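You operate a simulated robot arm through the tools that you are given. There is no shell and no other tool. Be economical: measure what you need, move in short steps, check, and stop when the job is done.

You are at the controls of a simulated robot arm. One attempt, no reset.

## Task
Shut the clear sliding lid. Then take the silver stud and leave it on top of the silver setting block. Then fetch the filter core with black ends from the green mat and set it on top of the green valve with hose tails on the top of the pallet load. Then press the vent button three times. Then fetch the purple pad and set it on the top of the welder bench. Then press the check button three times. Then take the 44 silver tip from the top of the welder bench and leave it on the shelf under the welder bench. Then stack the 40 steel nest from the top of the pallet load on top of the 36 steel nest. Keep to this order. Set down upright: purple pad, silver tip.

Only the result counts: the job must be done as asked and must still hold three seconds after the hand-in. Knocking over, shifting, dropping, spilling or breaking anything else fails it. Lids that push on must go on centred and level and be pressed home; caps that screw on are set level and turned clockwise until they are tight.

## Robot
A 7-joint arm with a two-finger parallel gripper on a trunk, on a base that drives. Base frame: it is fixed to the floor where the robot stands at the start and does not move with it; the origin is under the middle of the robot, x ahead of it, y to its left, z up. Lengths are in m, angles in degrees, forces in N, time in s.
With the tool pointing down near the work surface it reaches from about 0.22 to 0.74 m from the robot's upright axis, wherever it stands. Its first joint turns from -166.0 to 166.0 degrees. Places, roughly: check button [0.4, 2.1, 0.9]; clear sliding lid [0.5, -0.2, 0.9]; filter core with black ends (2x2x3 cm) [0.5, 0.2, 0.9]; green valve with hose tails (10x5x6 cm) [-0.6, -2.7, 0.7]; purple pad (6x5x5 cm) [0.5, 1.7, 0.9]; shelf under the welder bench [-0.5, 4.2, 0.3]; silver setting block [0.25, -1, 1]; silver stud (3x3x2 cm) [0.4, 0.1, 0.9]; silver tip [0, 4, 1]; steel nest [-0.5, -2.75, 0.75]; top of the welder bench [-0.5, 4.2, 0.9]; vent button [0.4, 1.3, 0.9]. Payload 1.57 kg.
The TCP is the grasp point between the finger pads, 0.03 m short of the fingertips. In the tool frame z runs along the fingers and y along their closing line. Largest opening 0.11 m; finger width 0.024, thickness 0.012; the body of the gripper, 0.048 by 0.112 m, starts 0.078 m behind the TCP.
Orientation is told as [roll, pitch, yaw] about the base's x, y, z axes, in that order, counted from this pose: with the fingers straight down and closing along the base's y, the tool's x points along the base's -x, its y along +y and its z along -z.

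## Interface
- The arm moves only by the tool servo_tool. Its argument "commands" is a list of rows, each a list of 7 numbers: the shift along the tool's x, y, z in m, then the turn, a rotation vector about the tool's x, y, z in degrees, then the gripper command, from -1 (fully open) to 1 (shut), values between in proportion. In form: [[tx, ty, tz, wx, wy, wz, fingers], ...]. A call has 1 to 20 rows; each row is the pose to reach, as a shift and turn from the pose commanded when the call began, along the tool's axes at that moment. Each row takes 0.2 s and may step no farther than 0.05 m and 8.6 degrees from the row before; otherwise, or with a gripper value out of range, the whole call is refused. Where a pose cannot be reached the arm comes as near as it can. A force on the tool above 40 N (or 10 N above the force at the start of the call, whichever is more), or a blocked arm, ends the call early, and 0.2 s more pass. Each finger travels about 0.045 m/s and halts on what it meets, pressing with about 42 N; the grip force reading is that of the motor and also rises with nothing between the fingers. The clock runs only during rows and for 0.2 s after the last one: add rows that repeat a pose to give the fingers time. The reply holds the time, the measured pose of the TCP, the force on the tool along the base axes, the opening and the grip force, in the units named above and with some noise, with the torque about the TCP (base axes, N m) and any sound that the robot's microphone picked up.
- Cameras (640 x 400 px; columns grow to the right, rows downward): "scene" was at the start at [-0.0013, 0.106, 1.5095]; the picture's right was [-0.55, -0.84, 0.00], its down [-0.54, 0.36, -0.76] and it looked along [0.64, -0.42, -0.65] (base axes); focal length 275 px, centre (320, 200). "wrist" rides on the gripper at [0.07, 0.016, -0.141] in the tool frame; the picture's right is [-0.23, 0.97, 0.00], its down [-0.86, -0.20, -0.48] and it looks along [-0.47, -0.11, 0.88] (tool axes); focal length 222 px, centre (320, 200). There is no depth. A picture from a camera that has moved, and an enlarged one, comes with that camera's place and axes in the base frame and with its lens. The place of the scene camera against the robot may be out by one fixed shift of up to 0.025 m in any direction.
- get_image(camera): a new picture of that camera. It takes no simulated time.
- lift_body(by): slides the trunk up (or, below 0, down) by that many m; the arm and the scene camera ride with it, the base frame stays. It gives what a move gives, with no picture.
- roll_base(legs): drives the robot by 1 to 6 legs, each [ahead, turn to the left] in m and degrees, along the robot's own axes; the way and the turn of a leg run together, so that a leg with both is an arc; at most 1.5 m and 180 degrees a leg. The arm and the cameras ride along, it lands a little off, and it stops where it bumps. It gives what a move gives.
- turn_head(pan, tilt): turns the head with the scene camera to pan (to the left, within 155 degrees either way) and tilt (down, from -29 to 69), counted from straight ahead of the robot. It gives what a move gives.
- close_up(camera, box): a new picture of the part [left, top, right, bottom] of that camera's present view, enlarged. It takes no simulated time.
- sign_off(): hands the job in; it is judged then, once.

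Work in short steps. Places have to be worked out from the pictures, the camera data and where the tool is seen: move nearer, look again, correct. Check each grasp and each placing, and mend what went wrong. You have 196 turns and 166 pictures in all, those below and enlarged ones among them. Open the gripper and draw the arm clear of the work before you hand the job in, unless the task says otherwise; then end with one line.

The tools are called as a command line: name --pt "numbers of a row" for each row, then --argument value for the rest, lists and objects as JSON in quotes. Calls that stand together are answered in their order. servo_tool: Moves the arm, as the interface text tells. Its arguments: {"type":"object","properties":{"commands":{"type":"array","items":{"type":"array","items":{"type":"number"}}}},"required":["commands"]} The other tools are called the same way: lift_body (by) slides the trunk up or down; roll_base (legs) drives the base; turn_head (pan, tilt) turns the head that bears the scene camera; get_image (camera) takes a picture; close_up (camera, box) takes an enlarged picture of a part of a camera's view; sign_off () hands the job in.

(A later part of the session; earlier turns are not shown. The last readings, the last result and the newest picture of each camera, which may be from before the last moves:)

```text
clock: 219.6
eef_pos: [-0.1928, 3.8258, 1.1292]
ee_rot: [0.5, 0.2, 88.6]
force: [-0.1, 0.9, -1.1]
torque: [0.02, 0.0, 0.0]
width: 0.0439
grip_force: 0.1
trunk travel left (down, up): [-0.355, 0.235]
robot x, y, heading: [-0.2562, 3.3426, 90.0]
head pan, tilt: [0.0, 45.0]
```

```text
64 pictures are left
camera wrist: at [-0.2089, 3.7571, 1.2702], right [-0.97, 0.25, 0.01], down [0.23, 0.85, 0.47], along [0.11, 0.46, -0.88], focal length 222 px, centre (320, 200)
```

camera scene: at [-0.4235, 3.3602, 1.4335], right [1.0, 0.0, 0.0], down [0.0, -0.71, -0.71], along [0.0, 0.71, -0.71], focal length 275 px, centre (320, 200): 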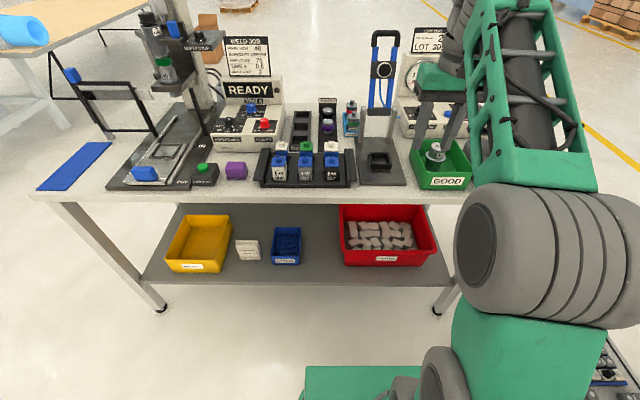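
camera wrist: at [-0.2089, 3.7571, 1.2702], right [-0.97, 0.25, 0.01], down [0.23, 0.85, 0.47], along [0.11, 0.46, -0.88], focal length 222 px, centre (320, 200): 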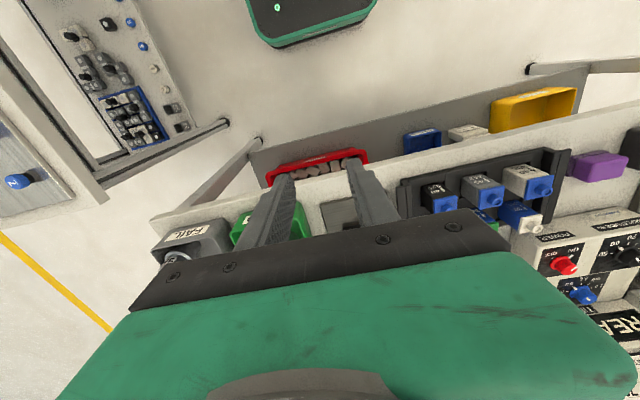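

The shelf has an ~18 cm gap between the blue and red bins. Since the top overhangs, I must hold the tip with the tool tilted about 45° forward, both for grasping and placing. First a closer look at the tip.

roll_base --legs '[[0.1, 0]]'

servo_tool --pt "0 -0.04 0 0 0 0 -0.3" --pt "0 -0.08 0 0 0 0 -0.3" --pt "0 -0.12 0 0 0 0 -0.3" --pt "0 -0.15 0 0 0 0 -0.3"

get_image --camera "wrist"

close_up --camera "scene" --box '[410, 100, 560, 220]'

```text
clock: 220.7
eef_pos: [-0.1926, 3.9283, 1.1292]
ee_rot: [0.6, 0.1, 88.6]
force: [0.1, -0.1, -0.2]
torque: [-0.03, 0.03, -0.01]
width: 0.0439
grip_force: 0.1
trunk travel left (down, up): [-0.355, 0.235]
robot x, y, heading: [-0.2561, 3.4359, 90.1]
head pan, tilt: [0.0, 45.0]
```

```text
clock: 221.7
eef_pos: [-0.0416, 3.9231, 1.1292]
ee_rot: [0.4, 0.1, 88.5]
force: [-0.3, -0.1, 0.1]
torque: [0.02, -0.02, -0.01]
width: 0.0713
grip_force: 0.1
trunk travel left (down, up): [-0.355, 0.235]
robot x, y, heading: [-0.2552, 3.4418, 90.0]
head pan, tilt: [0.0, 45.0]
```

```text
63 pictures are left
camera wrist: at [-0.0577, 3.8542, 1.2688], right [-0.97, 0.25, 0.01], down [0.23, 0.85, 0.47], along [0.11, 0.46, -0.88], focal length 222 px, centre (320, 200)
```

wrist: 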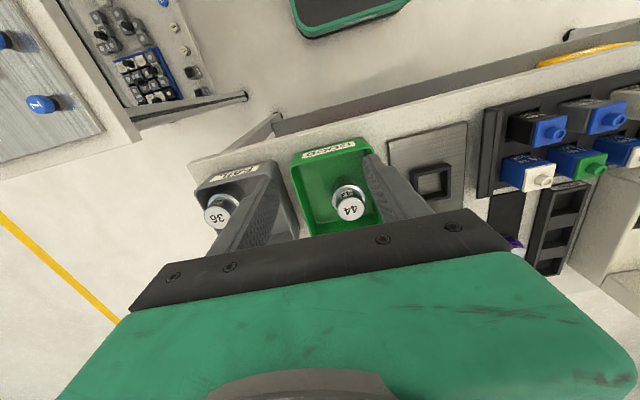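

```text
3.33 times, centred on (485, 160) of scene
camera zoom: at [-0.4238, 3.4616, 1.4335], right [1.0, 0.0, 0.0], down [0.0, -0.71, -0.71], along [0.0, 0.71, -0.71], focal length 917 px, centre (-230, 333)
```

zoom: 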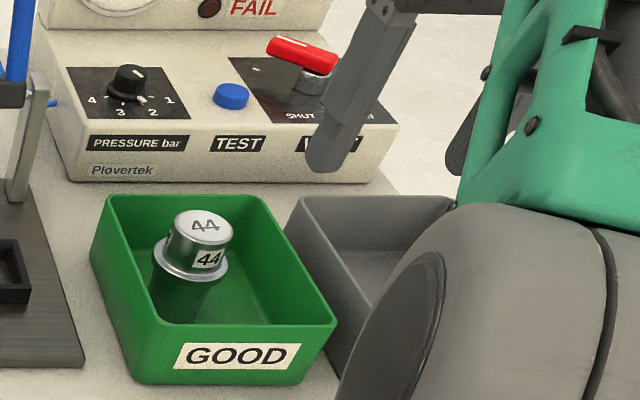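

The tip has a body, collar and labelled cap. I tilt the tool 45° forward now, keeping the TCP in place, and look again.

servo_tool --pt "0 0 0 0 -7.5 0 -0.3" --pt "0 0 0 0 -15 0 -0.3" --pt "0 0 0 0 -22.5 0 -0.3" --pt "0 0 0 0 -30 0 -0.3" --pt "0 0 0 0 -37.5 0 -0.3" --pt "0 0 0 0 -45 0 -0.3" --pt "0 0 0 0 -45 0 -0.3"

get_image --camera "wrist"

get_image --camera "scene"

```text
clock: 223.3
eef_pos: [-0.0426, 3.9182, 1.1463]
ee_rot: [0.7, -32.9, 88.2]
force: [-0.2, 0.2, 0.3]
torque: [0.01, -0.02, 0.01]
width: 0.0713
grip_force: 0.1
out of reach, approached as far as the arm can: row 5, 6, 7
trunk travel left (down, up): [-0.355, 0.235]
robot x, y, heading: [-0.2589, 3.4378, 90.3]
head pan, tilt: [0.0, 45.0]
```

```text
61 pictures are left
camera wrist: at [-0.0609, 3.7838, 1.2257], right [-0.97, 0.22, 0.13], down [0.22, 0.45, 0.86], along [0.13, 0.87, -0.48], focal length 222 px, centre (320, 200)
```

wrist: 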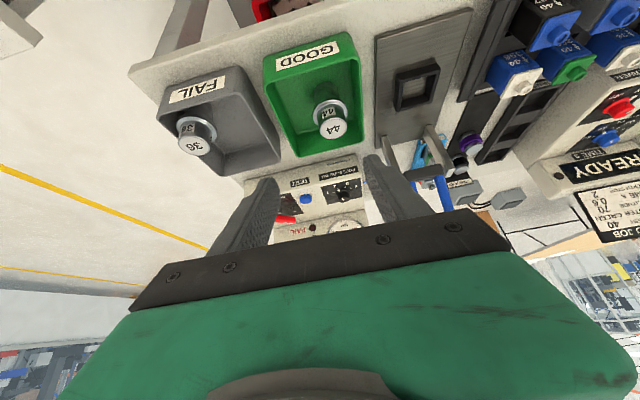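

```text
60 pictures are left
camera scene: at [-0.4239, 3.4615, 1.4335], right [1.0, 0.0, 0.0], down [0.0, -0.71, -0.71], along [0.0, 0.71, -0.71], focal length 275 px, centre (320, 200)
```

scene: 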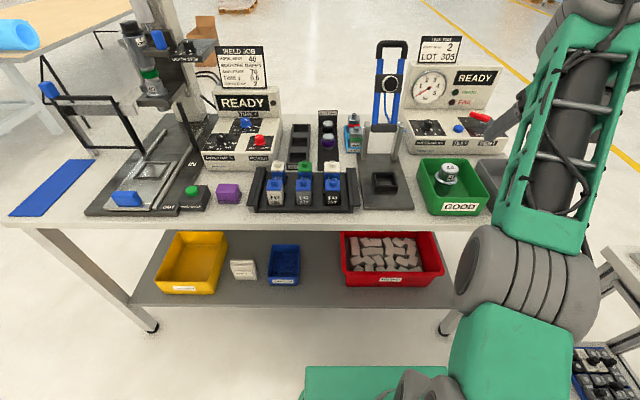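

The cap top is at about (-0.06, 4.045, 0.961). The commanded tilt of 45° wasn't fully reached so close in; I move forward-down toward the tip and see whether it gets there.

servo_tool --pt "-0.004 0.006 0.035 0 0 0 -0.3" --pt "-0.008 0.012 0.07 0 0 0 -0.3" --pt "-0.012 0.018 0.105 0 0 0 -0.3" --pt "-0.015 0.021 0.14 0 0 0 -0.3" --pt "-0.015 0.021 0.14 0 0 0 -0.3"

get_image --camera "wrist"

get_image --camera "scene"

```text
clock: 224.5
eef_pos: [-0.0382, 4.038, 1.1322]
ee_rot: [0.8, -32.4, 88.2]
force: [-0.7, -0.1, -0.1]
torque: [0.03, 0.01, -0.02]
width: 0.0715
grip_force: 0.1
out of reach, approached as far as the arm can: row 1, 2, 3, 4, 5
trunk travel left (down, up): [-0.355, 0.235]
robot x, y, heading: [-0.2577, 3.4391, 90.3]
head pan, tilt: [0.0, 45.0]
```

```text
59 pictures are left
camera wrist: at [-0.0563, 3.9045, 1.2135], right [-0.97, 0.22, 0.13], down [0.22, 0.46, 0.86], along [0.12, 0.86, -0.49], focal length 222 px, centre (320, 200)
```

wrist: 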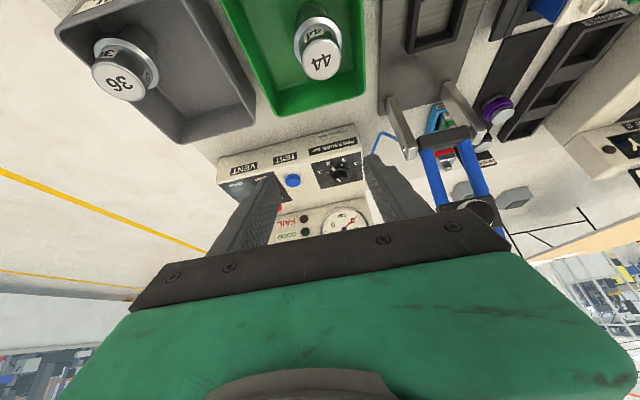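

```text
58 pictures are left
camera scene: at [-0.4239, 3.4619, 1.4335], right [1.0, 0.0, 0.0], down [0.0, -0.71, -0.71], along [0.0, 0.71, -0.71], focal length 275 px, centre (320, 200)
```

scene: 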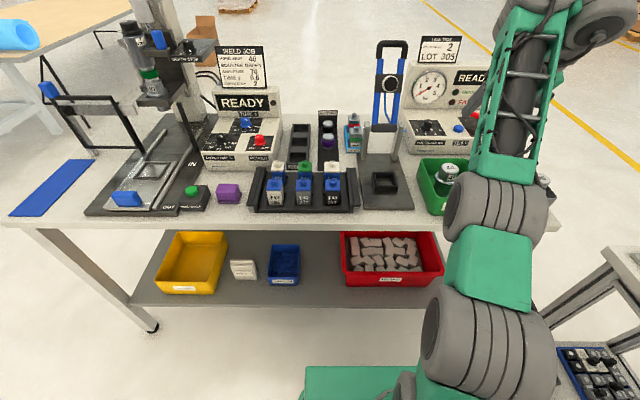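

The tilt is limited with the shoulder high. I reduce the tilt command, raise the hand, then lower the trunk so the forearm lies flatter.

servo_tool --pt "-0.02 0 -0.034 0 5 0 -0.3" --pt "-0.04 0 -0.068 0 10 0 -0.3" --pt "-0.06 0 -0.102 0 15 0 -0.3" --pt "-0.08 0 -0.136 0 15 0 -0.3" --pt "-0.106 0 -0.177 0 15 0 -0.3" --pt "-0.106 0 -0.177 0 15 0 -0.3"

```text
clock: 225.4
eef_pos: [-0.0467, 4.0074, 1.2093]
ee_rot: [0.3, -18.5, 88.7]
force: [10.6, 14.1, -13.8]
torque: [0.09, 0.76, 0.87]
width: 0.0716
grip_force: 0.1
out of reach, approached as far as the arm can: row 2, 3, 4
trunk travel left (down, up): [-0.355, 0.235]
robot x, y, heading: [-0.256, 3.4403, 90.3]
head pan, tilt: [0.0, 45.0]
stopped in row 4: the force on the tool passed its limit at 68 N (the readings are from after the stop); the commanded pose is now the measured one
```

A limit spike again, pose reset to the measured one. I draw back horizontally to relax the arm, then lower the trunk.

servo_tool --pt "0.025 0 -0.008 0 0 0 -0.3" --pt "0.05 0 -0.017 0 0 0 -0.3" --pt "0.076 0 -0.025 0 0 0 -0.3" --pt "0.09 0 -0.03 0 0 0 -0.3"

lift_body --by -0.2

get_image --camera "wrist"

```text
clock: 226.4
eef_pos: [-0.0475, 3.9134, 1.208]
ee_rot: [0.4, -18.4, 88.7]
force: [-0.7, -0.4, 0.0]
torque: [0.02, -0.03, -0.01]
width: 0.0716
grip_force: 0.0
trunk travel left (down, up): [-0.355, 0.235]
robot x, y, heading: [-0.2574, 3.4393, 90.0]
head pan, tilt: [0.0, 45.0]
```

```text
clock: 228.6
eef_pos: [-0.0477, 3.9125, 1.0089]
ee_rot: [0.3, -18.4, 88.8]
force: [-0.4, 0.1, -0.4]
torque: [0.0, 0.0, -0.02]
width: 0.0714
grip_force: 0.1
trunk travel left (down, up): [-0.155, 0.435]
robot x, y, heading: [-0.2617, 3.4416, 90.2]
head pan, tilt: [0.0, 45.0]
```

```text
57 pictures are left
camera wrist: at [-0.0648, 3.8031, 1.1201], right [-0.97, 0.24, 0.08], down [0.22, 0.66, 0.72], along [0.12, 0.72, -0.69], focal length 222 px, centre (320, 200)
```

wrist: 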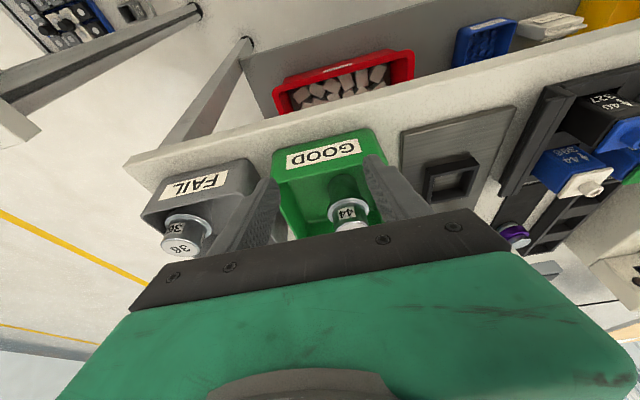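

Now I tilt to about 45° again with the lower trunk.

servo_tool --pt "0 0 0 0 -7 0 -0.3" --pt "0 0 0 0 -14 0 -0.3" --pt "0 0 0 0 -21 0 -0.3" --pt "0 0 0 0 -26.5 0 -0.3" --pt "0 0 0 0 -26.5 0 -0.3"

get_image --camera "wrist"

close_up --camera "scene" --box '[380, 80, 600, 240]'

```text
clock: 229.8
eef_pos: [-0.0472, 3.9083, 1.0231]
ee_rot: [0.5, -41.7, 88.6]
force: [-0.9, 0.1, 0.7]
torque: [0.03, 0.01, 0.01]
width: 0.0713
grip_force: 0.1
out of reach, approached as far as the arm can: row 4, 5
trunk travel left (down, up): [-0.155, 0.435]
robot x, y, heading: [-0.255, 3.4413, 90.0]
head pan, tilt: [0.0, 45.0]
```

```text
56 pictures are left
camera wrist: at [-0.0649, 3.7638, 1.082], right [-0.97, 0.19, 0.16], down [0.21, 0.32, 0.92], along [0.12, 0.93, -0.35], focal length 222 px, centre (320, 200)
```

wrist: 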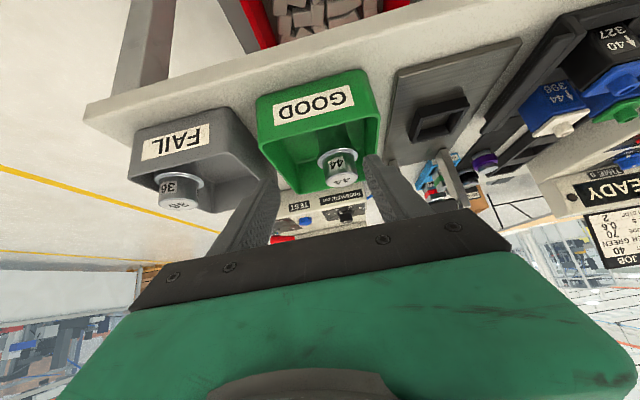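

```text
2.50 times, centred on (490, 160) of scene
camera zoom: at [-0.4238, 3.4615, 1.2335], right [1.0, 0.0, 0.0], down [0.0, -0.71, -0.71], along [0.0, 0.71, -0.71], focal length 688 px, centre (-105, 300)
```

zoom: 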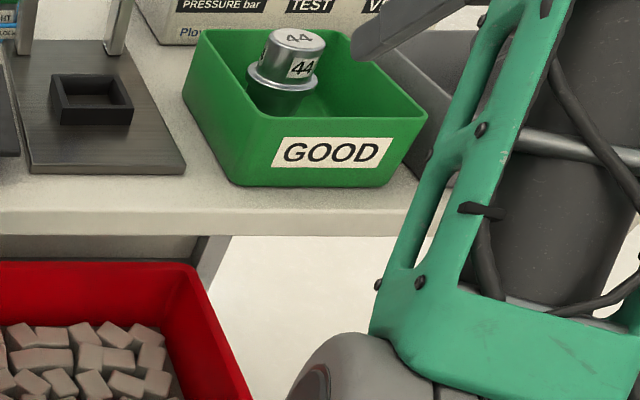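

Tilt of 42° works here. Before grasping, I test whether the arm can hold a similar tilt at shelf height: back off, trunk fully down, hand low.

roll_base --legs '[[-0.4, 0]]'

lift_body --by -0.15

servo_tool --pt "0 0.04 0 0 3 0 -0.3" --pt "0 0.08 0 0 6 0 -0.3" --pt "0 0.12 0 0 9 0 -0.3" --pt "0 0.16 0 0 10 0 -0.3" --pt "0 0.2 0 0 10 0 -0.3" --pt "0 0.24 0 0 10 0 -0.3" --pt "0 0.28 0 0 10 0 -0.3" --pt "0 0.3 0 0 10 0 -0.3"

```text
clock: 232.2
eef_pos: [-0.0456, 3.5263, 1.024]
ee_rot: [0.5, -41.6, 88.7]
force: [-0.8, 0.6, 0.0]
torque: [0.0, 0.0, 0.01]
width: 0.0714
grip_force: 0.0
trunk travel left (down, up): [-0.155, 0.435]
robot x, y, heading: [-0.2545, 3.0551, 90.5]
head pan, tilt: [0.0, 45.0]
```

```text
clock: 234.0
eef_pos: [-0.0459, 3.5268, 0.8741]
ee_rot: [0.5, -41.6, 88.6]
force: [-0.2, -0.5, -0.3]
torque: [0.01, -0.02, 0.0]
width: 0.0714
grip_force: 0.1
trunk travel left (down, up): [-0.005, 0.585]
robot x, y, heading: [-0.254, 3.0584, 90.3]
head pan, tilt: [0.0, 45.0]
```

```text
clock: 235.8
eef_pos: [-0.3438, 3.5339, 0.8704]
ee_rot: [0.4, -31.7, 88.8]
force: [-0.4, -0.2, -0.1]
torque: [-0.01, -0.03, 0.02]
width: 0.0714
grip_force: 0.0
out of reach, approached as far as the arm can: row 8
trunk travel left (down, up): [-0.005, 0.585]
robot x, y, heading: [-0.2545, 3.0562, 90.0]
head pan, tilt: [0.0, 45.0]
```

I move forward and down toward shelf height in two halves, watching the reachable tilt.

servo_tool --pt "0.0135 0 0.0455 0 0 0 -0.3" --pt "0.027 0 0.091 0 0 0 -0.3" --pt "0.0405 0 0.1365 0 0 0 -0.3" --pt "0.054 0 0.182 0 0 0 -0.3" --pt "0.0675 0 0.2275 0 0 0 -0.3" --pt "0.0675 0 0.2275 0 0 0 -0.3"

```text
clock: 237.2
eef_pos: [-0.3462, 3.596, 0.6374]
ee_rot: [0.6, -31.6, 88.7]
force: [-1.0, 0.7, -0.1]
torque: [0.02, 0.01, 0.01]
width: 0.0715
grip_force: 0.1
trunk travel left (down, up): [-0.005, 0.585]
robot x, y, heading: [-0.252, 3.0556, 90.5]
head pan, tilt: [0.0, 45.0]
```

Fine with 31.6°. Continue the second half down.

servo_tool --pt "0.0135 0 0.0455 0 0 0 -0.3" --pt "0.027 0 0.091 0 0 0 -0.3" --pt "0.0405 0 0.1365 0 0 0 -0.3" --pt "0.054 0 0.182 0 0 0 -0.3" --pt "0.0675 0 0.22 0 0 0 -0.3" --pt "0.0675 0 0.22 0 0 0 -0.3"

servo_tool --pt "0 0 0 0 -3 0 -0.3" --pt "0 0 0 0 -6 0 -0.3" --pt "0 0 0 0 -9 0 -0.3" --pt "0 0 0 0 -9 0 -0.3"

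get_image --camera "scene"

get_image --camera "wrist"

```text
clock: 238.6
eef_pos: [-0.3457, 3.6532, 0.4179]
ee_rot: [0.5, -31.6, 88.8]
force: [0.3, 0.3, -0.2]
torque: [0.03, -0.01, -0.01]
width: 0.0714
grip_force: 0.0
trunk travel left (down, up): [-0.005, 0.585]
robot x, y, heading: [-0.2549, 3.0604, 90.3]
head pan, tilt: [0.0, 45.0]
```

```text
clock: 239.6
eef_pos: [-0.3461, 3.6519, 0.417]
ee_rot: [0.5, -40.7, 88.6]
force: [0.0, 0.0, 0.1]
torque: [-0.02, 0.02, -0.01]
width: 0.0715
grip_force: 0.1
trunk travel left (down, up): [-0.005, 0.585]
robot x, y, heading: [-0.2527, 3.0584, 90.3]
head pan, tilt: [0.0, 45.0]
```

```text
54 pictures are left
camera scene: at [-0.4224, 3.0786, 1.0835], right [1.0, 0.0, 0.0], down [0.0, -0.71, -0.71], along [0.0, 0.71, -0.71], focal length 275 px, centre (320, 200)
```

scene: 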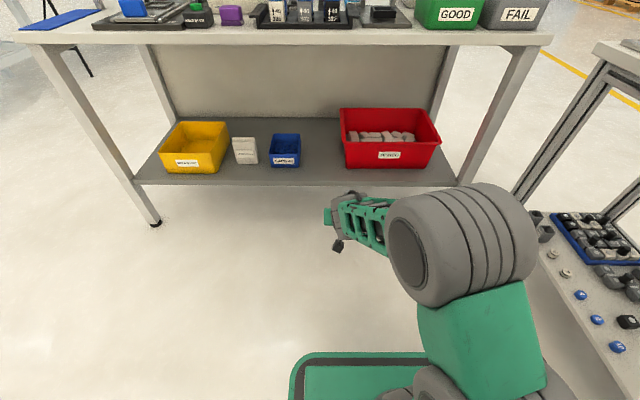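

```text
53 pictures are left
camera wrist: at [-0.3633, 3.5077, 0.4781], right [-0.97, 0.19, 0.15], down [0.21, 0.33, 0.92], along [0.12, 0.92, -0.36], focal length 222 px, centre (320, 200)
```

wrist: 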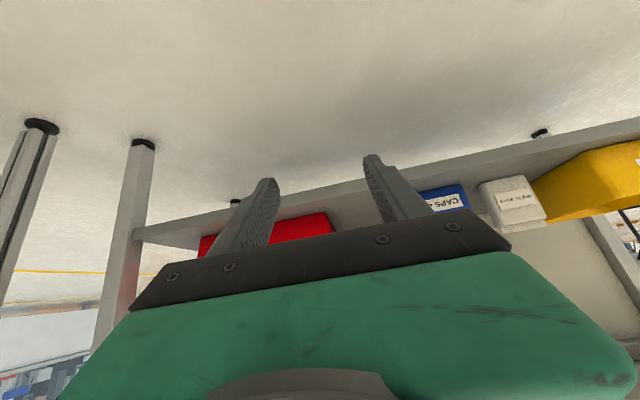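

Excellent: 40.7° at z 0.417 works and the shelf spot in front of the gap is (-0.41, 4.02). The same arm shape with the trunk raised 0.58 serves for grasping the tip; I raise the trunk and shift the hand sideways toward the tip.

lift_body --by 0.58

servo_tool --pt "0 -0.045 0 0 0 0 -0.3" --pt "0 -0.09 0 0 0 0 -0.3" --pt "0 -0.135 0 0 0 0 -0.3" --pt "0 -0.18 0 0 0 0 -0.3" --pt "0 -0.225 0 0 0 0 -0.3" --pt "0 -0.27 0 0 0 0 -0.3" --pt "0 -0.286 0 0 0 0 -0.3" --pt "0 -0.286 0 0 0 0 -0.3"

roll_base --legs '[[0.28, 0]]'

get_image --camera "wrist"

```text
refused: 0.58 is not a number from -0.4 to 0.4
```

```text
clock: 241.4
eef_pos: [-0.0603, 3.6471, 0.416]
ee_rot: [0.5, -40.6, 88.6]
force: [-0.2, -0.1, -0.6]
torque: [0.03, -0.04, -0.02]
width: 0.0715
grip_force: 0.1
trunk travel left (down, up): [-0.005, 0.585]
robot x, y, heading: [-0.2574, 3.0581, 90.3]
head pan, tilt: [0.0, 45.0]
```

```text
clock: 243.3
eef_pos: [-0.0645, 3.9191, 0.4164]
ee_rot: [0.5, -40.6, 88.9]
force: [-0.3, 0.0, 0.7]
torque: [-0.04, -0.03, -0.01]
width: 0.0716
grip_force: 0.1
trunk travel left (down, up): [-0.005, 0.585]
robot x, y, heading: [-0.2582, 3.3339, 90.5]
head pan, tilt: [0.0, 45.0]
```

```text
52 pictures are left
camera wrist: at [-0.0822, 3.7763, 0.4768], right [-0.97, 0.18, 0.15], down [0.21, 0.34, 0.92], along [0.12, 0.92, -0.36], focal length 222 px, centre (320, 200)
```

wrist: 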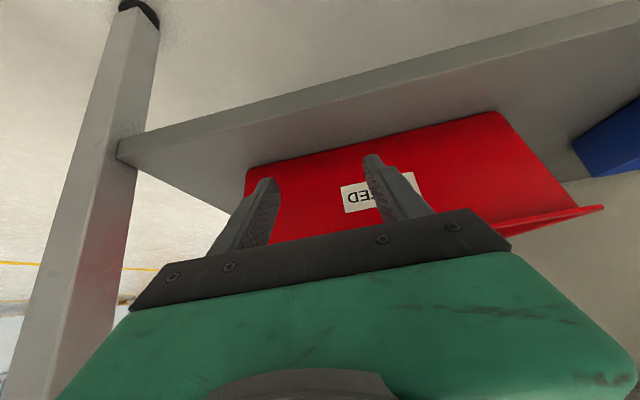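

The lift was refused but the rest ran; the hand is near the shelf without contact. I back off straight away, then lift in two parts.

roll_base --legs '[[-0.28, 0]]'

lift_body --by 0.3

lift_body --by 0.28

```text
clock: 245.2
eef_pos: [-0.0598, 3.6394, 0.4153]
ee_rot: [0.5, -40.5, 88.7]
force: [-1.1, 0.3, -0.4]
torque: [-0.02, 0.0, 0.0]
width: 0.0714
grip_force: 0.2
trunk travel left (down, up): [-0.005, 0.585]
robot x, y, heading: [-0.2532, 3.0515, 90.3]
head pan, tilt: [0.0, 45.0]
```

```text
clock: 248.2
eef_pos: [-0.0606, 3.6392, 0.7159]
ee_rot: [0.5, -40.5, 88.6]
force: [-0.3, 0.1, -0.7]
torque: [0.0, 0.01, -0.01]
width: 0.0715
grip_force: 0.0
trunk travel left (down, up): [-0.305, 0.285]
robot x, y, heading: [-0.2565, 3.0498, 90.5]
head pan, tilt: [0.0, 45.0]
```

```text
clock: 251.1
eef_pos: [-0.0592, 3.64, 0.9957]
ee_rot: [0.5, -40.6, 88.7]
force: [-0.1, 0.7, -0.2]
torque: [0.0, -0.01, -0.01]
width: 0.0716
grip_force: 0.1
trunk travel left (down, up): [-0.585, 0.005]
robot x, y, heading: [-0.2582, 3.0526, 90.3]
head pan, tilt: [0.0, 45.0]
```

Now I drive forward 0.27 m and look at the tip from this tilted pose.

roll_base --legs '[[0.27, 0]]'

get_image --camera "wrist"

close_up --camera "wrist" --box '[220, 60, 420, 200]'

```text
clock: 253.0
eef_pos: [-0.0607, 3.9152, 0.9951]
ee_rot: [0.5, -40.6, 88.5]
force: [0.4, 0.2, -1.7]
torque: [-0.02, 0.01, -0.01]
width: 0.0715
grip_force: 0.2
trunk travel left (down, up): [-0.585, 0.005]
robot x, y, heading: [-0.2574, 3.3287, 90.1]
head pan, tilt: [0.0, 45.0]
```

```text
51 pictures are left
camera wrist: at [-0.0782, 3.7708, 1.0566], right [-0.97, 0.19, 0.15], down [0.21, 0.33, 0.92], along [0.12, 0.92, -0.36], focal length 222 px, centre (320, 200)
```

wrist: 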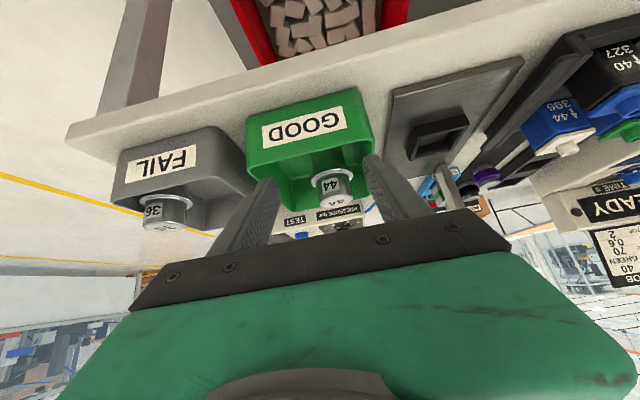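

```text
2.86 times, centred on (320, 130) of wrist
camera zoom: at [-0.0782, 3.7708, 1.0566], right [-0.97, 0.19, 0.15], down [0.21, 0.33, 0.92], along [0.12, 0.92, -0.36], focal length 635 px, centre (320, 400)
```

zoom: 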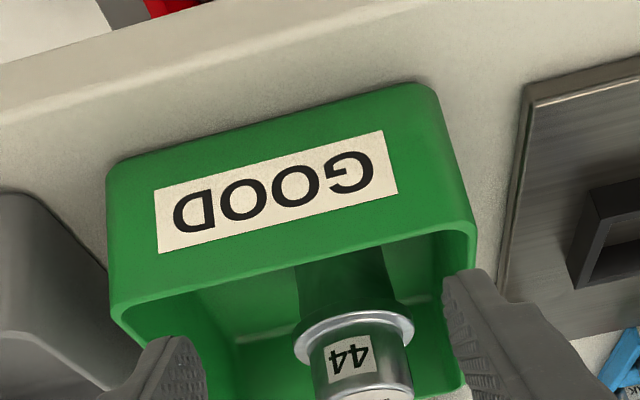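

Cap top centre refines to (-0.062, 4.05, 0.955), collar about 0.925. I drive forward 0.115 with the fingers above the cap.

roll_base --legs '[[0.115, 0]]'

get_image --camera "wrist"

close_up --camera "scene" --box '[420, 130, 560, 240]'

```text
clock: 254.2
eef_pos: [-0.0622, 4.0299, 0.9953]
ee_rot: [0.5, -40.6, 88.7]
force: [-0.4, 0.0, 0.1]
torque: [0.0, -0.04, 0.02]
width: 0.0715
grip_force: 0.1
trunk travel left (down, up): [-0.585, 0.005]
robot x, y, heading: [-0.2626, 3.4394, 90.0]
head pan, tilt: [0.0, 45.0]
```

```text
49 pictures are left
camera wrist: at [-0.0792, 3.8858, 1.0565], right [-0.97, 0.19, 0.15], down [0.21, 0.33, 0.92], along [0.12, 0.92, -0.36], focal length 222 px, centre (320, 200)
```

wrist: 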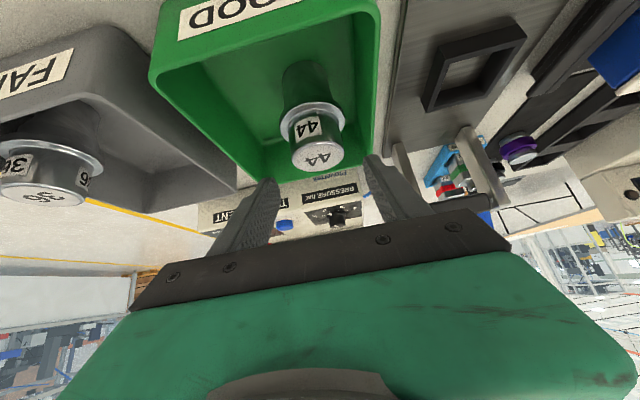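

```text
3.64 times, centred on (490, 185) of scene
camera zoom: at [-0.4237, 3.4627, 1.6635], right [1.0, 0.0, 0.0], down [0.0, -0.71, -0.71], along [0.0, 0.71, -0.71], focal length 1001 px, centre (-298, 254)
```

zoom: 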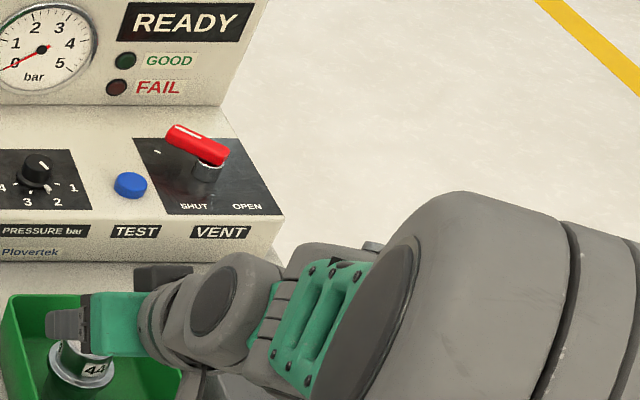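

The cap is centred between the fingers. I lower to the cap (TCP 0.960) and close.

servo_tool --pt "0.008 0.002 0.016 0 0 0 -0.3" --pt "0.016 0.002 0.0325 0 0 0 -0.3" --pt "0.016 0.002 0.0325 0 0 0 -0.3"

close_up --camera "wrist" --box '[220, 80, 420, 220]'

```text
clock: 255.0
eef_pos: [-0.0631, 4.0392, 0.9603]
ee_rot: [0.5, -40.6, 88.6]
force: [0.4, 0.4, -0.1]
torque: [0.0, 0.0, 0.0]
width: 0.0712
grip_force: 0.0
trunk travel left (down, up): [-0.585, 0.005]
robot x, y, heading: [-0.2573, 3.4457, 90.1]
head pan, tilt: [0.0, 45.0]
```

```text
2.86 times, centred on (320, 150) of wrist
camera zoom: at [-0.0811, 3.8953, 1.0212], right [-0.97, 0.19, 0.15], down [0.21, 0.33, 0.92], along [0.12, 0.92, -0.36], focal length 635 px, centre (320, 343)
```

zoom: 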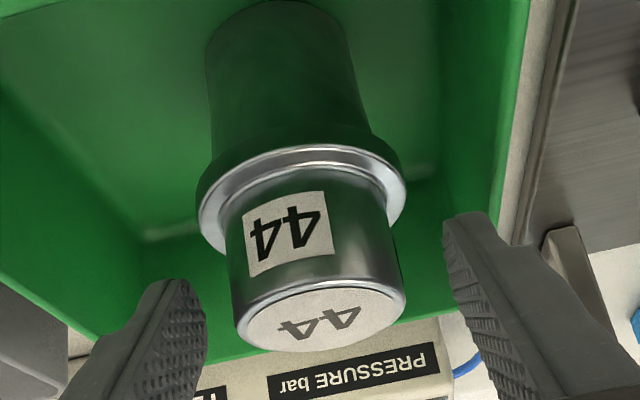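

The fingertips are on the cap side of the collar, centred. I close and then lift a little to test.

servo_tool --pt "0 0 0 0 0 0 0.2" --pt "0 0 0 0 0 0 0.7" --pt "0 0 0 0 0 0 1" --pt "0 0 0 0 0 0 1" --pt "0 0 0 0 0 0 1" --pt "0 0 0 0 0 0 1"

close_up --camera "wrist" --box '[220, 80, 420, 220]'

```text
clock: 256.4
eef_pos: [-0.0625, 4.0398, 0.9602]
ee_rot: [0.5, -40.6, 88.6]
force: [1.2, 0.8, -0.5]
torque: [0.04, -0.2, 0.01]
width: 0.0446
grip_force: 42.1
trunk travel left (down, up): [-0.585, 0.005]
robot x, y, heading: [-0.2612, 3.4424, 90.1]
head pan, tilt: [0.0, 45.0]
```

```text
2.86 times, centred on (320, 150) of wrist
camera zoom: at [-0.0808, 3.8952, 1.0213], right [-0.97, 0.19, 0.15], down [0.21, 0.33, 0.92], along [0.12, 0.92, -0.36], focal length 635 px, centre (320, 343)
```

zoom: 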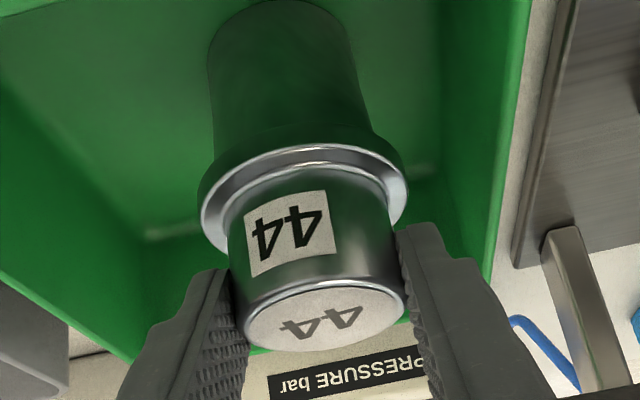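

Firm grip. I lift in small steps straight up with the arm and watch for reach limits.

servo_tool --pt "-0.013 0 -0.015 0 0 0 1" --pt "-0.026 0 -0.03 0 0 0 1" --pt "-0.039 0 -0.0455 0 0 0 1" --pt "-0.039 0 -0.0455 0 0 0 1"

close_up --camera "wrist" --box '[220, 80, 420, 220]'

```text
clock: 257.4
eef_pos: [-0.0618, 4.0398, 1.0214]
ee_rot: [0.6, -40.4, 88.5]
force: [0.1, -0.5, -4.3]
torque: [-0.03, -0.01, 0.0]
width: 0.045
grip_force: 41.6
trunk travel left (down, up): [-0.585, 0.005]
robot x, y, heading: [-0.2542, 3.4393, 90.0]
head pan, tilt: [0.0, 45.0]
```

```text
2.86 times, centred on (320, 150) of wrist
camera zoom: at [-0.0802, 3.8952, 1.0825], right [-0.97, 0.19, 0.15], down [0.21, 0.33, 0.92], along [0.12, 0.92, -0.37], focal length 635 px, centre (320, 343)
```

zoom: 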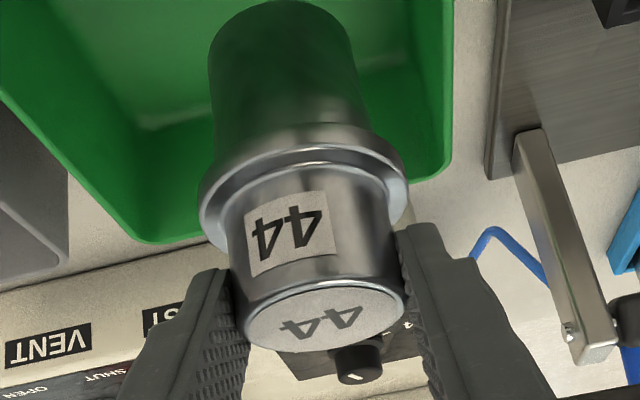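

It is held upright, about 4 N weight. I lift 6 cm more, then look before backing away.

servo_tool --pt "-0.013 0 -0.015 0 0 0 1" --pt "-0.026 0 -0.03 0 0 0 1" --pt "-0.039 0 -0.0455 0 0 0 1" --pt "-0.039 0 -0.0455 0 0 0 1"

get_image --camera "wrist"

```text
clock: 258.4
eef_pos: [-0.0615, 4.039, 1.0829]
ee_rot: [0.5, -40.6, 88.7]
force: [0.9, -0.4, -3.1]
torque: [-0.05, 0.02, 0.0]
width: 0.045
grip_force: 41.9
trunk travel left (down, up): [-0.585, 0.005]
robot x, y, heading: [-0.2598, 3.4433, 90.1]
head pan, tilt: [0.0, 45.0]
```

```text
44 pictures are left
camera wrist: at [-0.0808, 3.8954, 1.143], right [-0.97, 0.19, 0.15], down [0.21, 0.33, 0.92], along [0.12, 0.92, -0.36], focal length 222 px, centre (320, 200)
```

wrist: 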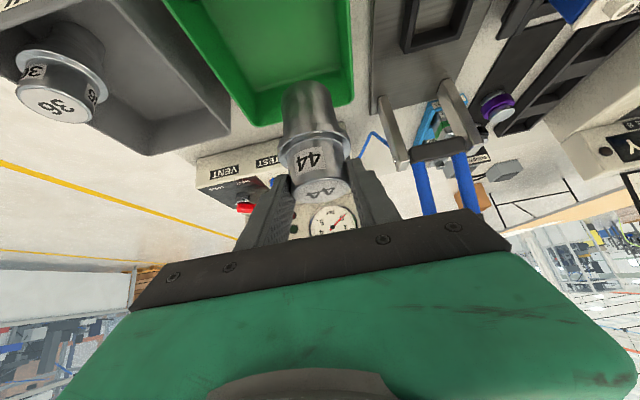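

The tip clears the bin. I back away from the bench, then lower the trunk and shift the hand sideways.

roll_base --legs '[[-0.42, 0]]'

servo_tool --pt "0 0.045 0 0 0 0 1" --pt "0 0.09 0 0 0 0 1" --pt "0 0.135 0 0 0 0 1" --pt "0 0.18 0 0 0 0 1" --pt "0 0.225 0 0 0 0 1" --pt "0 0.27 0 0 0 0 1" --pt "0 0.31 0 0 0 0 1" --pt "0 0.345 0 0 0 0 1"

lift_body --by -0.3

lift_body --by -0.28

get_image --camera "wrist"

```text
clock: 261.0
eef_pos: [-0.0686, 3.6218, 1.0817]
ee_rot: [0.4, -40.6, 89.7]
force: [-0.6, -0.3, -3.5]
torque: [-0.01, -0.01, 0.02]
width: 0.045
grip_force: 42.2
trunk travel left (down, up): [-0.585, 0.005]
robot x, y, heading: [-0.2503, 3.0197, 91.3]
head pan, tilt: [0.0, 45.0]
```

```text
clock: 262.8
eef_pos: [-0.4143, 3.6227, 1.0858]
ee_rot: [0.5, -40.5, 89.6]
force: [-0.2, 0.4, -3.6]
torque: [-0.02, 0.03, 0.03]
width: 0.0448
grip_force: 42.0
trunk travel left (down, up): [-0.585, 0.005]
robot x, y, heading: [-0.2504, 3.0191, 91.7]
head pan, tilt: [0.0, 45.0]
```

```text
clock: 265.8
eef_pos: [-0.4126, 3.6237, 0.7849]
ee_rot: [0.5, -40.6, 89.7]
force: [-0.1, -0.5, -4.3]
torque: [-0.01, -0.04, 0.0]
width: 0.0447
grip_force: 41.7
trunk travel left (down, up): [-0.285, 0.305]
robot x, y, heading: [-0.2497, 3.0207, 91.3]
head pan, tilt: [0.0, 45.0]
```

```text
clock: 268.6
eef_pos: [-0.4126, 3.6231, 0.5057]
ee_rot: [0.5, -40.6, 89.6]
force: [-0.2, 0.1, -3.7]
torque: [-0.02, 0.0, 0.01]
width: 0.0446
grip_force: 41.9
trunk travel left (down, up): [-0.005, 0.585]
robot x, y, heading: [-0.2496, 3.0172, 91.2]
head pan, tilt: [0.0, 45.0]
```

```text
43 pictures are left
camera wrist: at [-0.4278, 3.4786, 0.5667], right [-0.97, 0.17, 0.15], down [0.21, 0.34, 0.92], along [0.11, 0.93, -0.36], focal length 222 px, centre (320, 200)
```

wrist: 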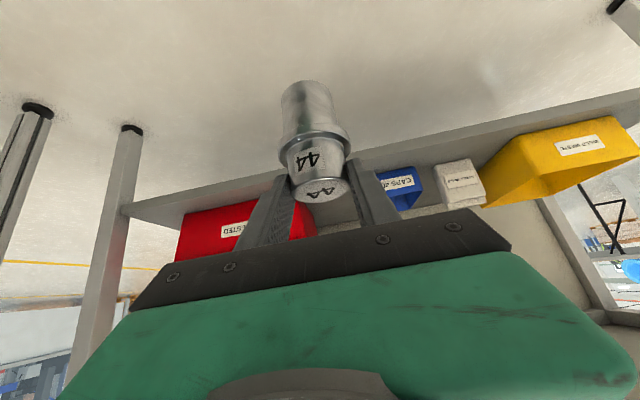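

The tip hangs upright with its bottom near z 0.41. I lower 4 cm and drive in 0.25 m, then check clearance.

servo_tool --pt "0.013 0 0.015 0 0 0 1" --pt "0.026 0 0.03 0 0 0 1"

roll_base --legs '[[0.26, 0]]'

get_image --camera "wrist"

turn_head --pan 10 --tilt 55

get_image --camera "scene"

```text
clock: 269.2
eef_pos: [-0.4137, 3.6217, 0.4657]
ee_rot: [0.6, -40.7, 89.7]
force: [-0.2, 0.0, -4.3]
torque: [-0.03, -0.03, 0.0]
width: 0.0448
grip_force: 41.9
trunk travel left (down, up): [-0.005, 0.585]
robot x, y, heading: [-0.2486, 3.0218, 91.6]
head pan, tilt: [0.0, 45.0]
```

```text
clock: 271.1
eef_pos: [-0.426, 3.8789, 0.4654]
ee_rot: [0.5, -40.7, 90.2]
force: [-0.4, 0.0, -3.6]
torque: [-0.03, -0.01, -0.03]
width: 0.0449
grip_force: 42.2
trunk travel left (down, up): [-0.005, 0.585]
robot x, y, heading: [-0.259, 3.2769, 91.7]
head pan, tilt: [0.0, 45.0]
```

```text
42 pictures are left
camera wrist: at [-0.4399, 3.7345, 0.5268], right [-0.97, 0.16, 0.15], down [0.2, 0.34, 0.92], along [0.1, 0.93, -0.36], focal length 222 px, centre (320, 200)
```

wrist: 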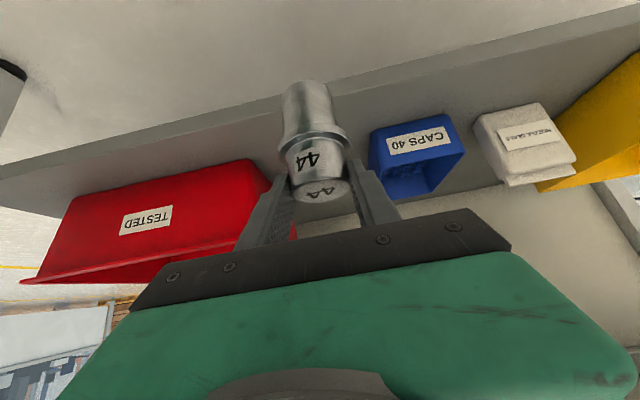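

```text
clock: 271.8
eef_pos: [-0.426, 3.8794, 0.4668]
ee_rot: [0.5, -40.6, 90.2]
force: [-0.2, -0.2, -3.1]
torque: [0.0, -0.01, -0.01]
width: 0.0447
grip_force: 41.3
trunk travel left (down, up): [-0.005, 0.585]
robot x, y, heading: [-0.2576, 3.2744, 91.8]
head pan, tilt: [10.0, 55.0]
```

```text
41 pictures are left
camera scene: at [-0.4379, 3.2833, 1.0701], right [0.98, 0.2, 0.0], down [0.17, -0.8, -0.57], along [-0.12, 0.56, -0.82], focal length 275 px, centre (320, 200)
```

scene: 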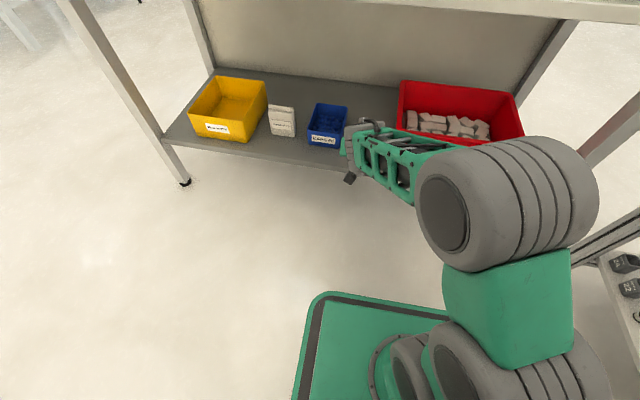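

Clearance is good. I drive 0.14 m further so the tip is over the shelf between the bins.

roll_base --legs '[[0.14, 0]]'

get_image --camera "wrist"

```text
clock: 273.1
eef_pos: [-0.4261, 4.0195, 0.4654]
ee_rot: [0.5, -40.6, 89.9]
force: [1.0, -1.3, -4.1]
torque: [-0.01, 0.0, -0.02]
width: 0.0444
grip_force: 42.0
trunk travel left (down, up): [-0.005, 0.585]
robot x, y, heading: [-0.2633, 3.4125, 91.4]
head pan, tilt: [10.0, 55.0]
```

```text
40 pictures are left
camera wrist: at [-0.4411, 3.8753, 0.5267], right [-0.97, 0.17, 0.15], down [0.2, 0.34, 0.92], along [0.1, 0.93, -0.36], focal length 222 px, centre (320, 200)
```

wrist: 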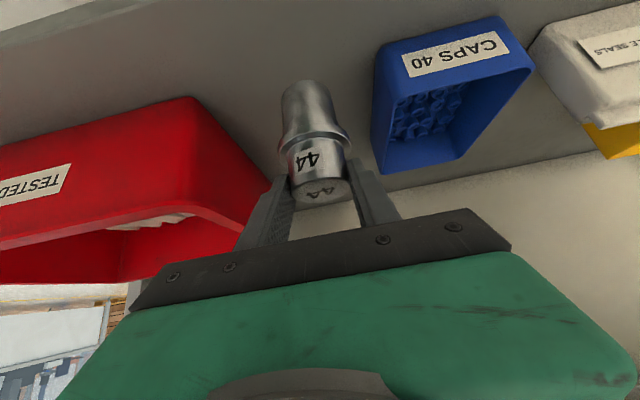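

The tip is between the bins over the shelf. I lower straight down in 1 cm steps.

servo_tool --pt "0.0065 0 0.0076 0 0 0 1" --pt "0.013 0 0.0152 0 0 0 1" --pt "0.0195 0 0.0228 0 0 0 1" --pt "0.026 0 0.0304 0 0 0 1" --pt "0.0325 0 0.038 0 0 0 1" --pt "0.0325 0 0.038 0 0 0 1"

get_image --camera "wrist"

```text
clock: 274.6
eef_pos: [-0.426, 4.019, 0.4153]
ee_rot: [0.5, -40.5, 89.9]
force: [-1.0, -0.6, -3.4]
torque: [-0.04, 0.01, -0.03]
width: 0.0449
grip_force: 42.2
trunk travel left (down, up): [-0.005, 0.585]
robot x, y, heading: [-0.2623, 3.4176, 91.4]
head pan, tilt: [10.0, 55.0]
```

```text
39 pictures are left
camera wrist: at [-0.4406, 3.8746, 0.477], right [-0.97, 0.17, 0.15], down [0.2, 0.34, 0.92], along [0.1, 0.93, -0.37], focal length 222 px, centre (320, 200)
```

wrist: 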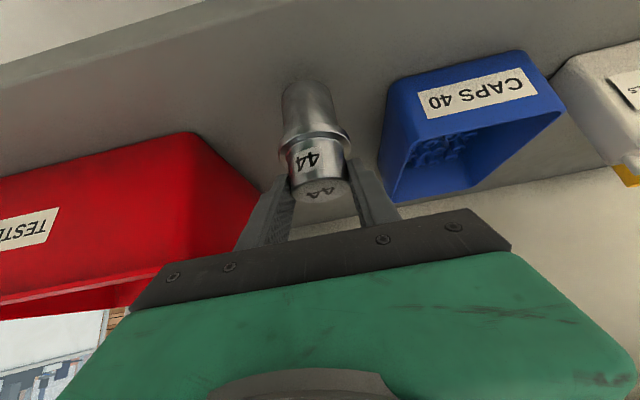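

No contact yet; the shadow is close. I continue in 4 mm steps.

servo_tool --pt "0.0026 0 0.003 0 0 0 1" --pt "0.0052 0 0.006 0 0 0 1" --pt "0.0078 0 0.009 0 0 0 1" --pt "0.0104 0 0.012 0 0 0 1" --pt "0.013 0 0.0152 0 0 0 1"

```text
clock: 275.8
eef_pos: [-0.428, 4.0196, 0.3957]
ee_rot: [0.5, -40.6, 89.9]
force: [-0.4, 0.3, -3.4]
torque: [-0.02, 0.01, -0.02]
width: 0.0447
grip_force: 42.0
trunk travel left (down, up): [-0.005, 0.585]
robot x, y, heading: [-0.262, 3.4172, 91.3]
head pan, tilt: [10.0, 55.0]
```

servo_tool --pt "0.0026 0 0.003 0 0 0 1" --pt "0.0052 0 0.006 0 0 0 1" --pt "0.0078 0 0.009 0 0 0 1"

close_up --camera "wrist" --box '[220, 40, 420, 200]'

```text
clock: 276.6
eef_pos: [-0.4267, 4.0228, 0.3901]
ee_rot: [0.8, -41.3, 89.6]
force: [4.4, 2.1, 32.2]
torque: [0.49, -1.04, -0.18]
width: 0.0446
grip_force: 42.1
trunk travel left (down, up): [-0.005, 0.585]
robot x, y, heading: [-0.2614, 3.4189, 91.5]
head pan, tilt: [10.0, 55.0]
```

```text
2.50 times, centred on (320, 120) of wrist
camera zoom: at [-0.4421, 3.8773, 0.4486], right [-0.97, 0.17, 0.16], down [0.21, 0.33, 0.92], along [0.1, 0.93, -0.35], focal length 555 px, centre (320, 400)
```

zoom: 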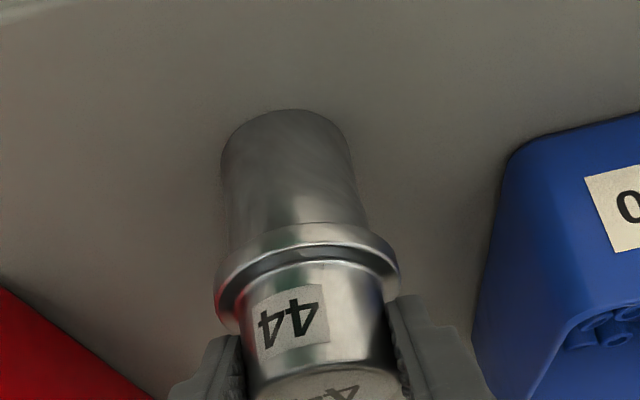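

Contact at 32 N: it stands on the shelf. I relieve the pressing, then open.

servo_tool --pt "-0.002 0 -0.0023 0 0 0 1" --pt "-0.0026 0 -0.003 0 0 0 0.7" --pt "-0.0026 0 -0.003 0 0 0 0.2" --pt "-0.0026 0 -0.003 0 0 0 -0.2" --pt "-0.0026 0 -0.003 0 0 0 -0.3" --pt "-0.0026 0 -0.003 0 0 0 -0.3"

close_up --camera "wrist" --box '[220, 40, 420, 200]'

```text
clock: 277.9
eef_pos: [-0.4261, 4.0183, 0.386]
ee_rot: [0.4, -40.4, 90.0]
force: [2.7, -1.1, 14.1]
torque: [0.07, -0.59, -0.14]
width: 0.0738
grip_force: 1.5
trunk travel left (down, up): [-0.005, 0.585]
robot x, y, heading: [-0.2645, 3.4175, 91.4]
head pan, tilt: [10.0, 55.0]
```

```text
2.50 times, centred on (320, 120) of wrist
camera zoom: at [-0.4414, 3.8738, 0.4481], right [-0.97, 0.17, 0.15], down [0.2, 0.34, 0.92], along [0.1, 0.92, -0.37], focal length 555 px, centre (320, 400)
```

zoom: 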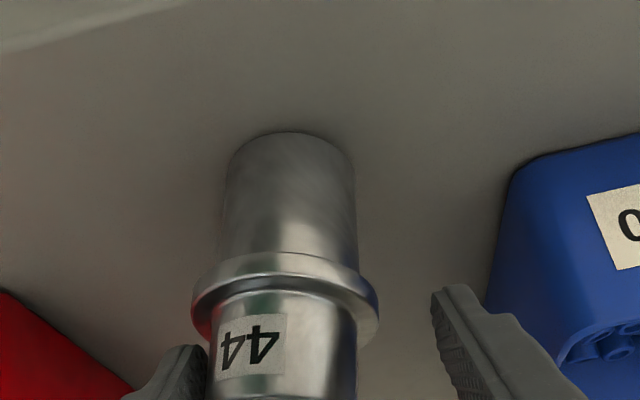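

The tip stands, but one finger seems to rest on its collar (14 N). I rise 1 cm and look.

servo_tool --pt "-0.002 0 -0.0023 0 0 0 -0.3" --pt "-0.005 0 -0.006 0 0 0 -0.3" --pt "-0.0085 0 -0.01 0 0 0 -0.3"

get_image --camera "wrist"

```text
clock: 278.8
eef_pos: [-0.4267, 4.0191, 0.4001]
ee_rot: [0.5, -40.5, 89.9]
force: [0.8, -1.5, -0.8]
torque: [0.01, -0.02, 0.03]
width: 0.0717
grip_force: 0.0
trunk travel left (down, up): [-0.005, 0.585]
robot x, y, heading: [-0.2614, 3.4166, 91.5]
head pan, tilt: [10.0, 55.0]
```

```text
36 pictures are left
camera wrist: at [-0.4411, 3.8743, 0.4614], right [-0.97, 0.17, 0.15], down [0.2, 0.34, 0.92], along [0.1, 0.92, -0.37], focal length 222 px, centre (320, 200)
```

wrist: 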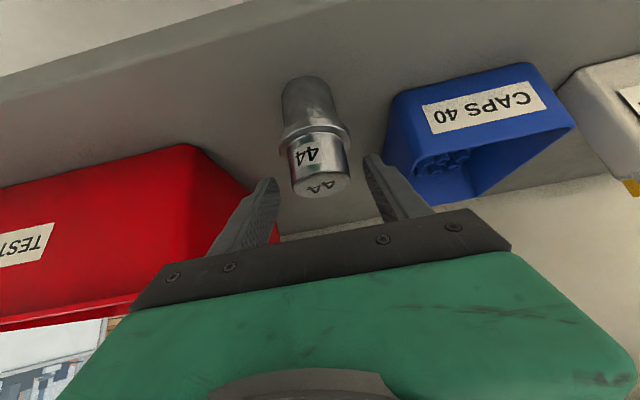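

The tip stands upright on the shelf and the fingers are clear. I rise 6 cm and back out.

servo_tool --pt "-0.013 0 -0.015 0 0 0 -0.3" --pt "-0.026 0 -0.03 0 0 0 -0.3" --pt "-0.039 0 -0.0455 0 0 0 -0.3"

roll_base --legs '[[-0.45, 0]]'

turn_head --pan 0 --tilt 40

get_image --camera "scene"

```text
clock: 279.6
eef_pos: [-0.4278, 4.0201, 0.4595]
ee_rot: [0.5, -40.5, 89.9]
force: [-0.2, -0.3, 0.2]
torque: [-0.03, -0.02, 0.01]
width: 0.0716
grip_force: 0.1
trunk travel left (down, up): [-0.005, 0.585]
robot x, y, heading: [-0.2631, 3.4176, 91.4]
head pan, tilt: [10.0, 55.0]
```

```text
clock: 282.3
eef_pos: [-0.4125, 3.5722, 0.4596]
ee_rot: [0.5, -40.5, 89.6]
force: [1.2, -0.7, 0.0]
torque: [-0.06, -0.02, -0.01]
width: 0.0717
grip_force: 0.1
trunk travel left (down, up): [-0.005, 0.585]
robot x, y, heading: [-0.2549, 2.9708, 91.0]
head pan, tilt: [10.0, 55.0]
```

```text
clock: 283.0
eef_pos: [-0.4129, 3.5725, 0.4607]
ee_rot: [0.5, -40.5, 89.4]
force: [-0.5, -0.2, 0.2]
torque: [0.0, 0.03, 0.02]
width: 0.0715
grip_force: 0.0
trunk travel left (down, up): [-0.005, 0.585]
robot x, y, heading: [-0.2486, 2.9675, 91.2]
head pan, tilt: [0.0, 40.0]
```

```text
35 pictures are left
camera scene: at [-0.4195, 2.991, 1.0907], right [1.0, 0.02, 0.0], down [0.01, -0.64, -0.77], along [-0.02, 0.77, -0.64], focal length 275 px, centre (320, 200)
```

scene: 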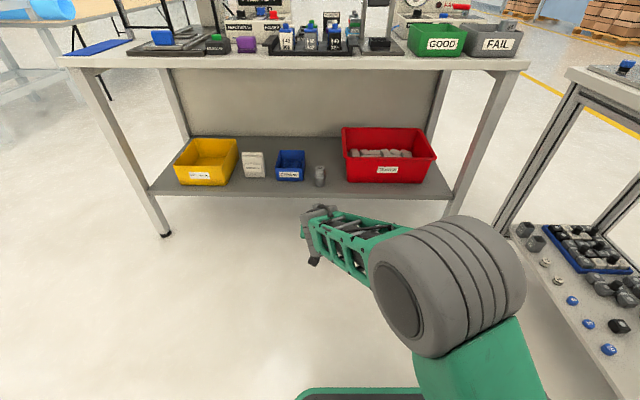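

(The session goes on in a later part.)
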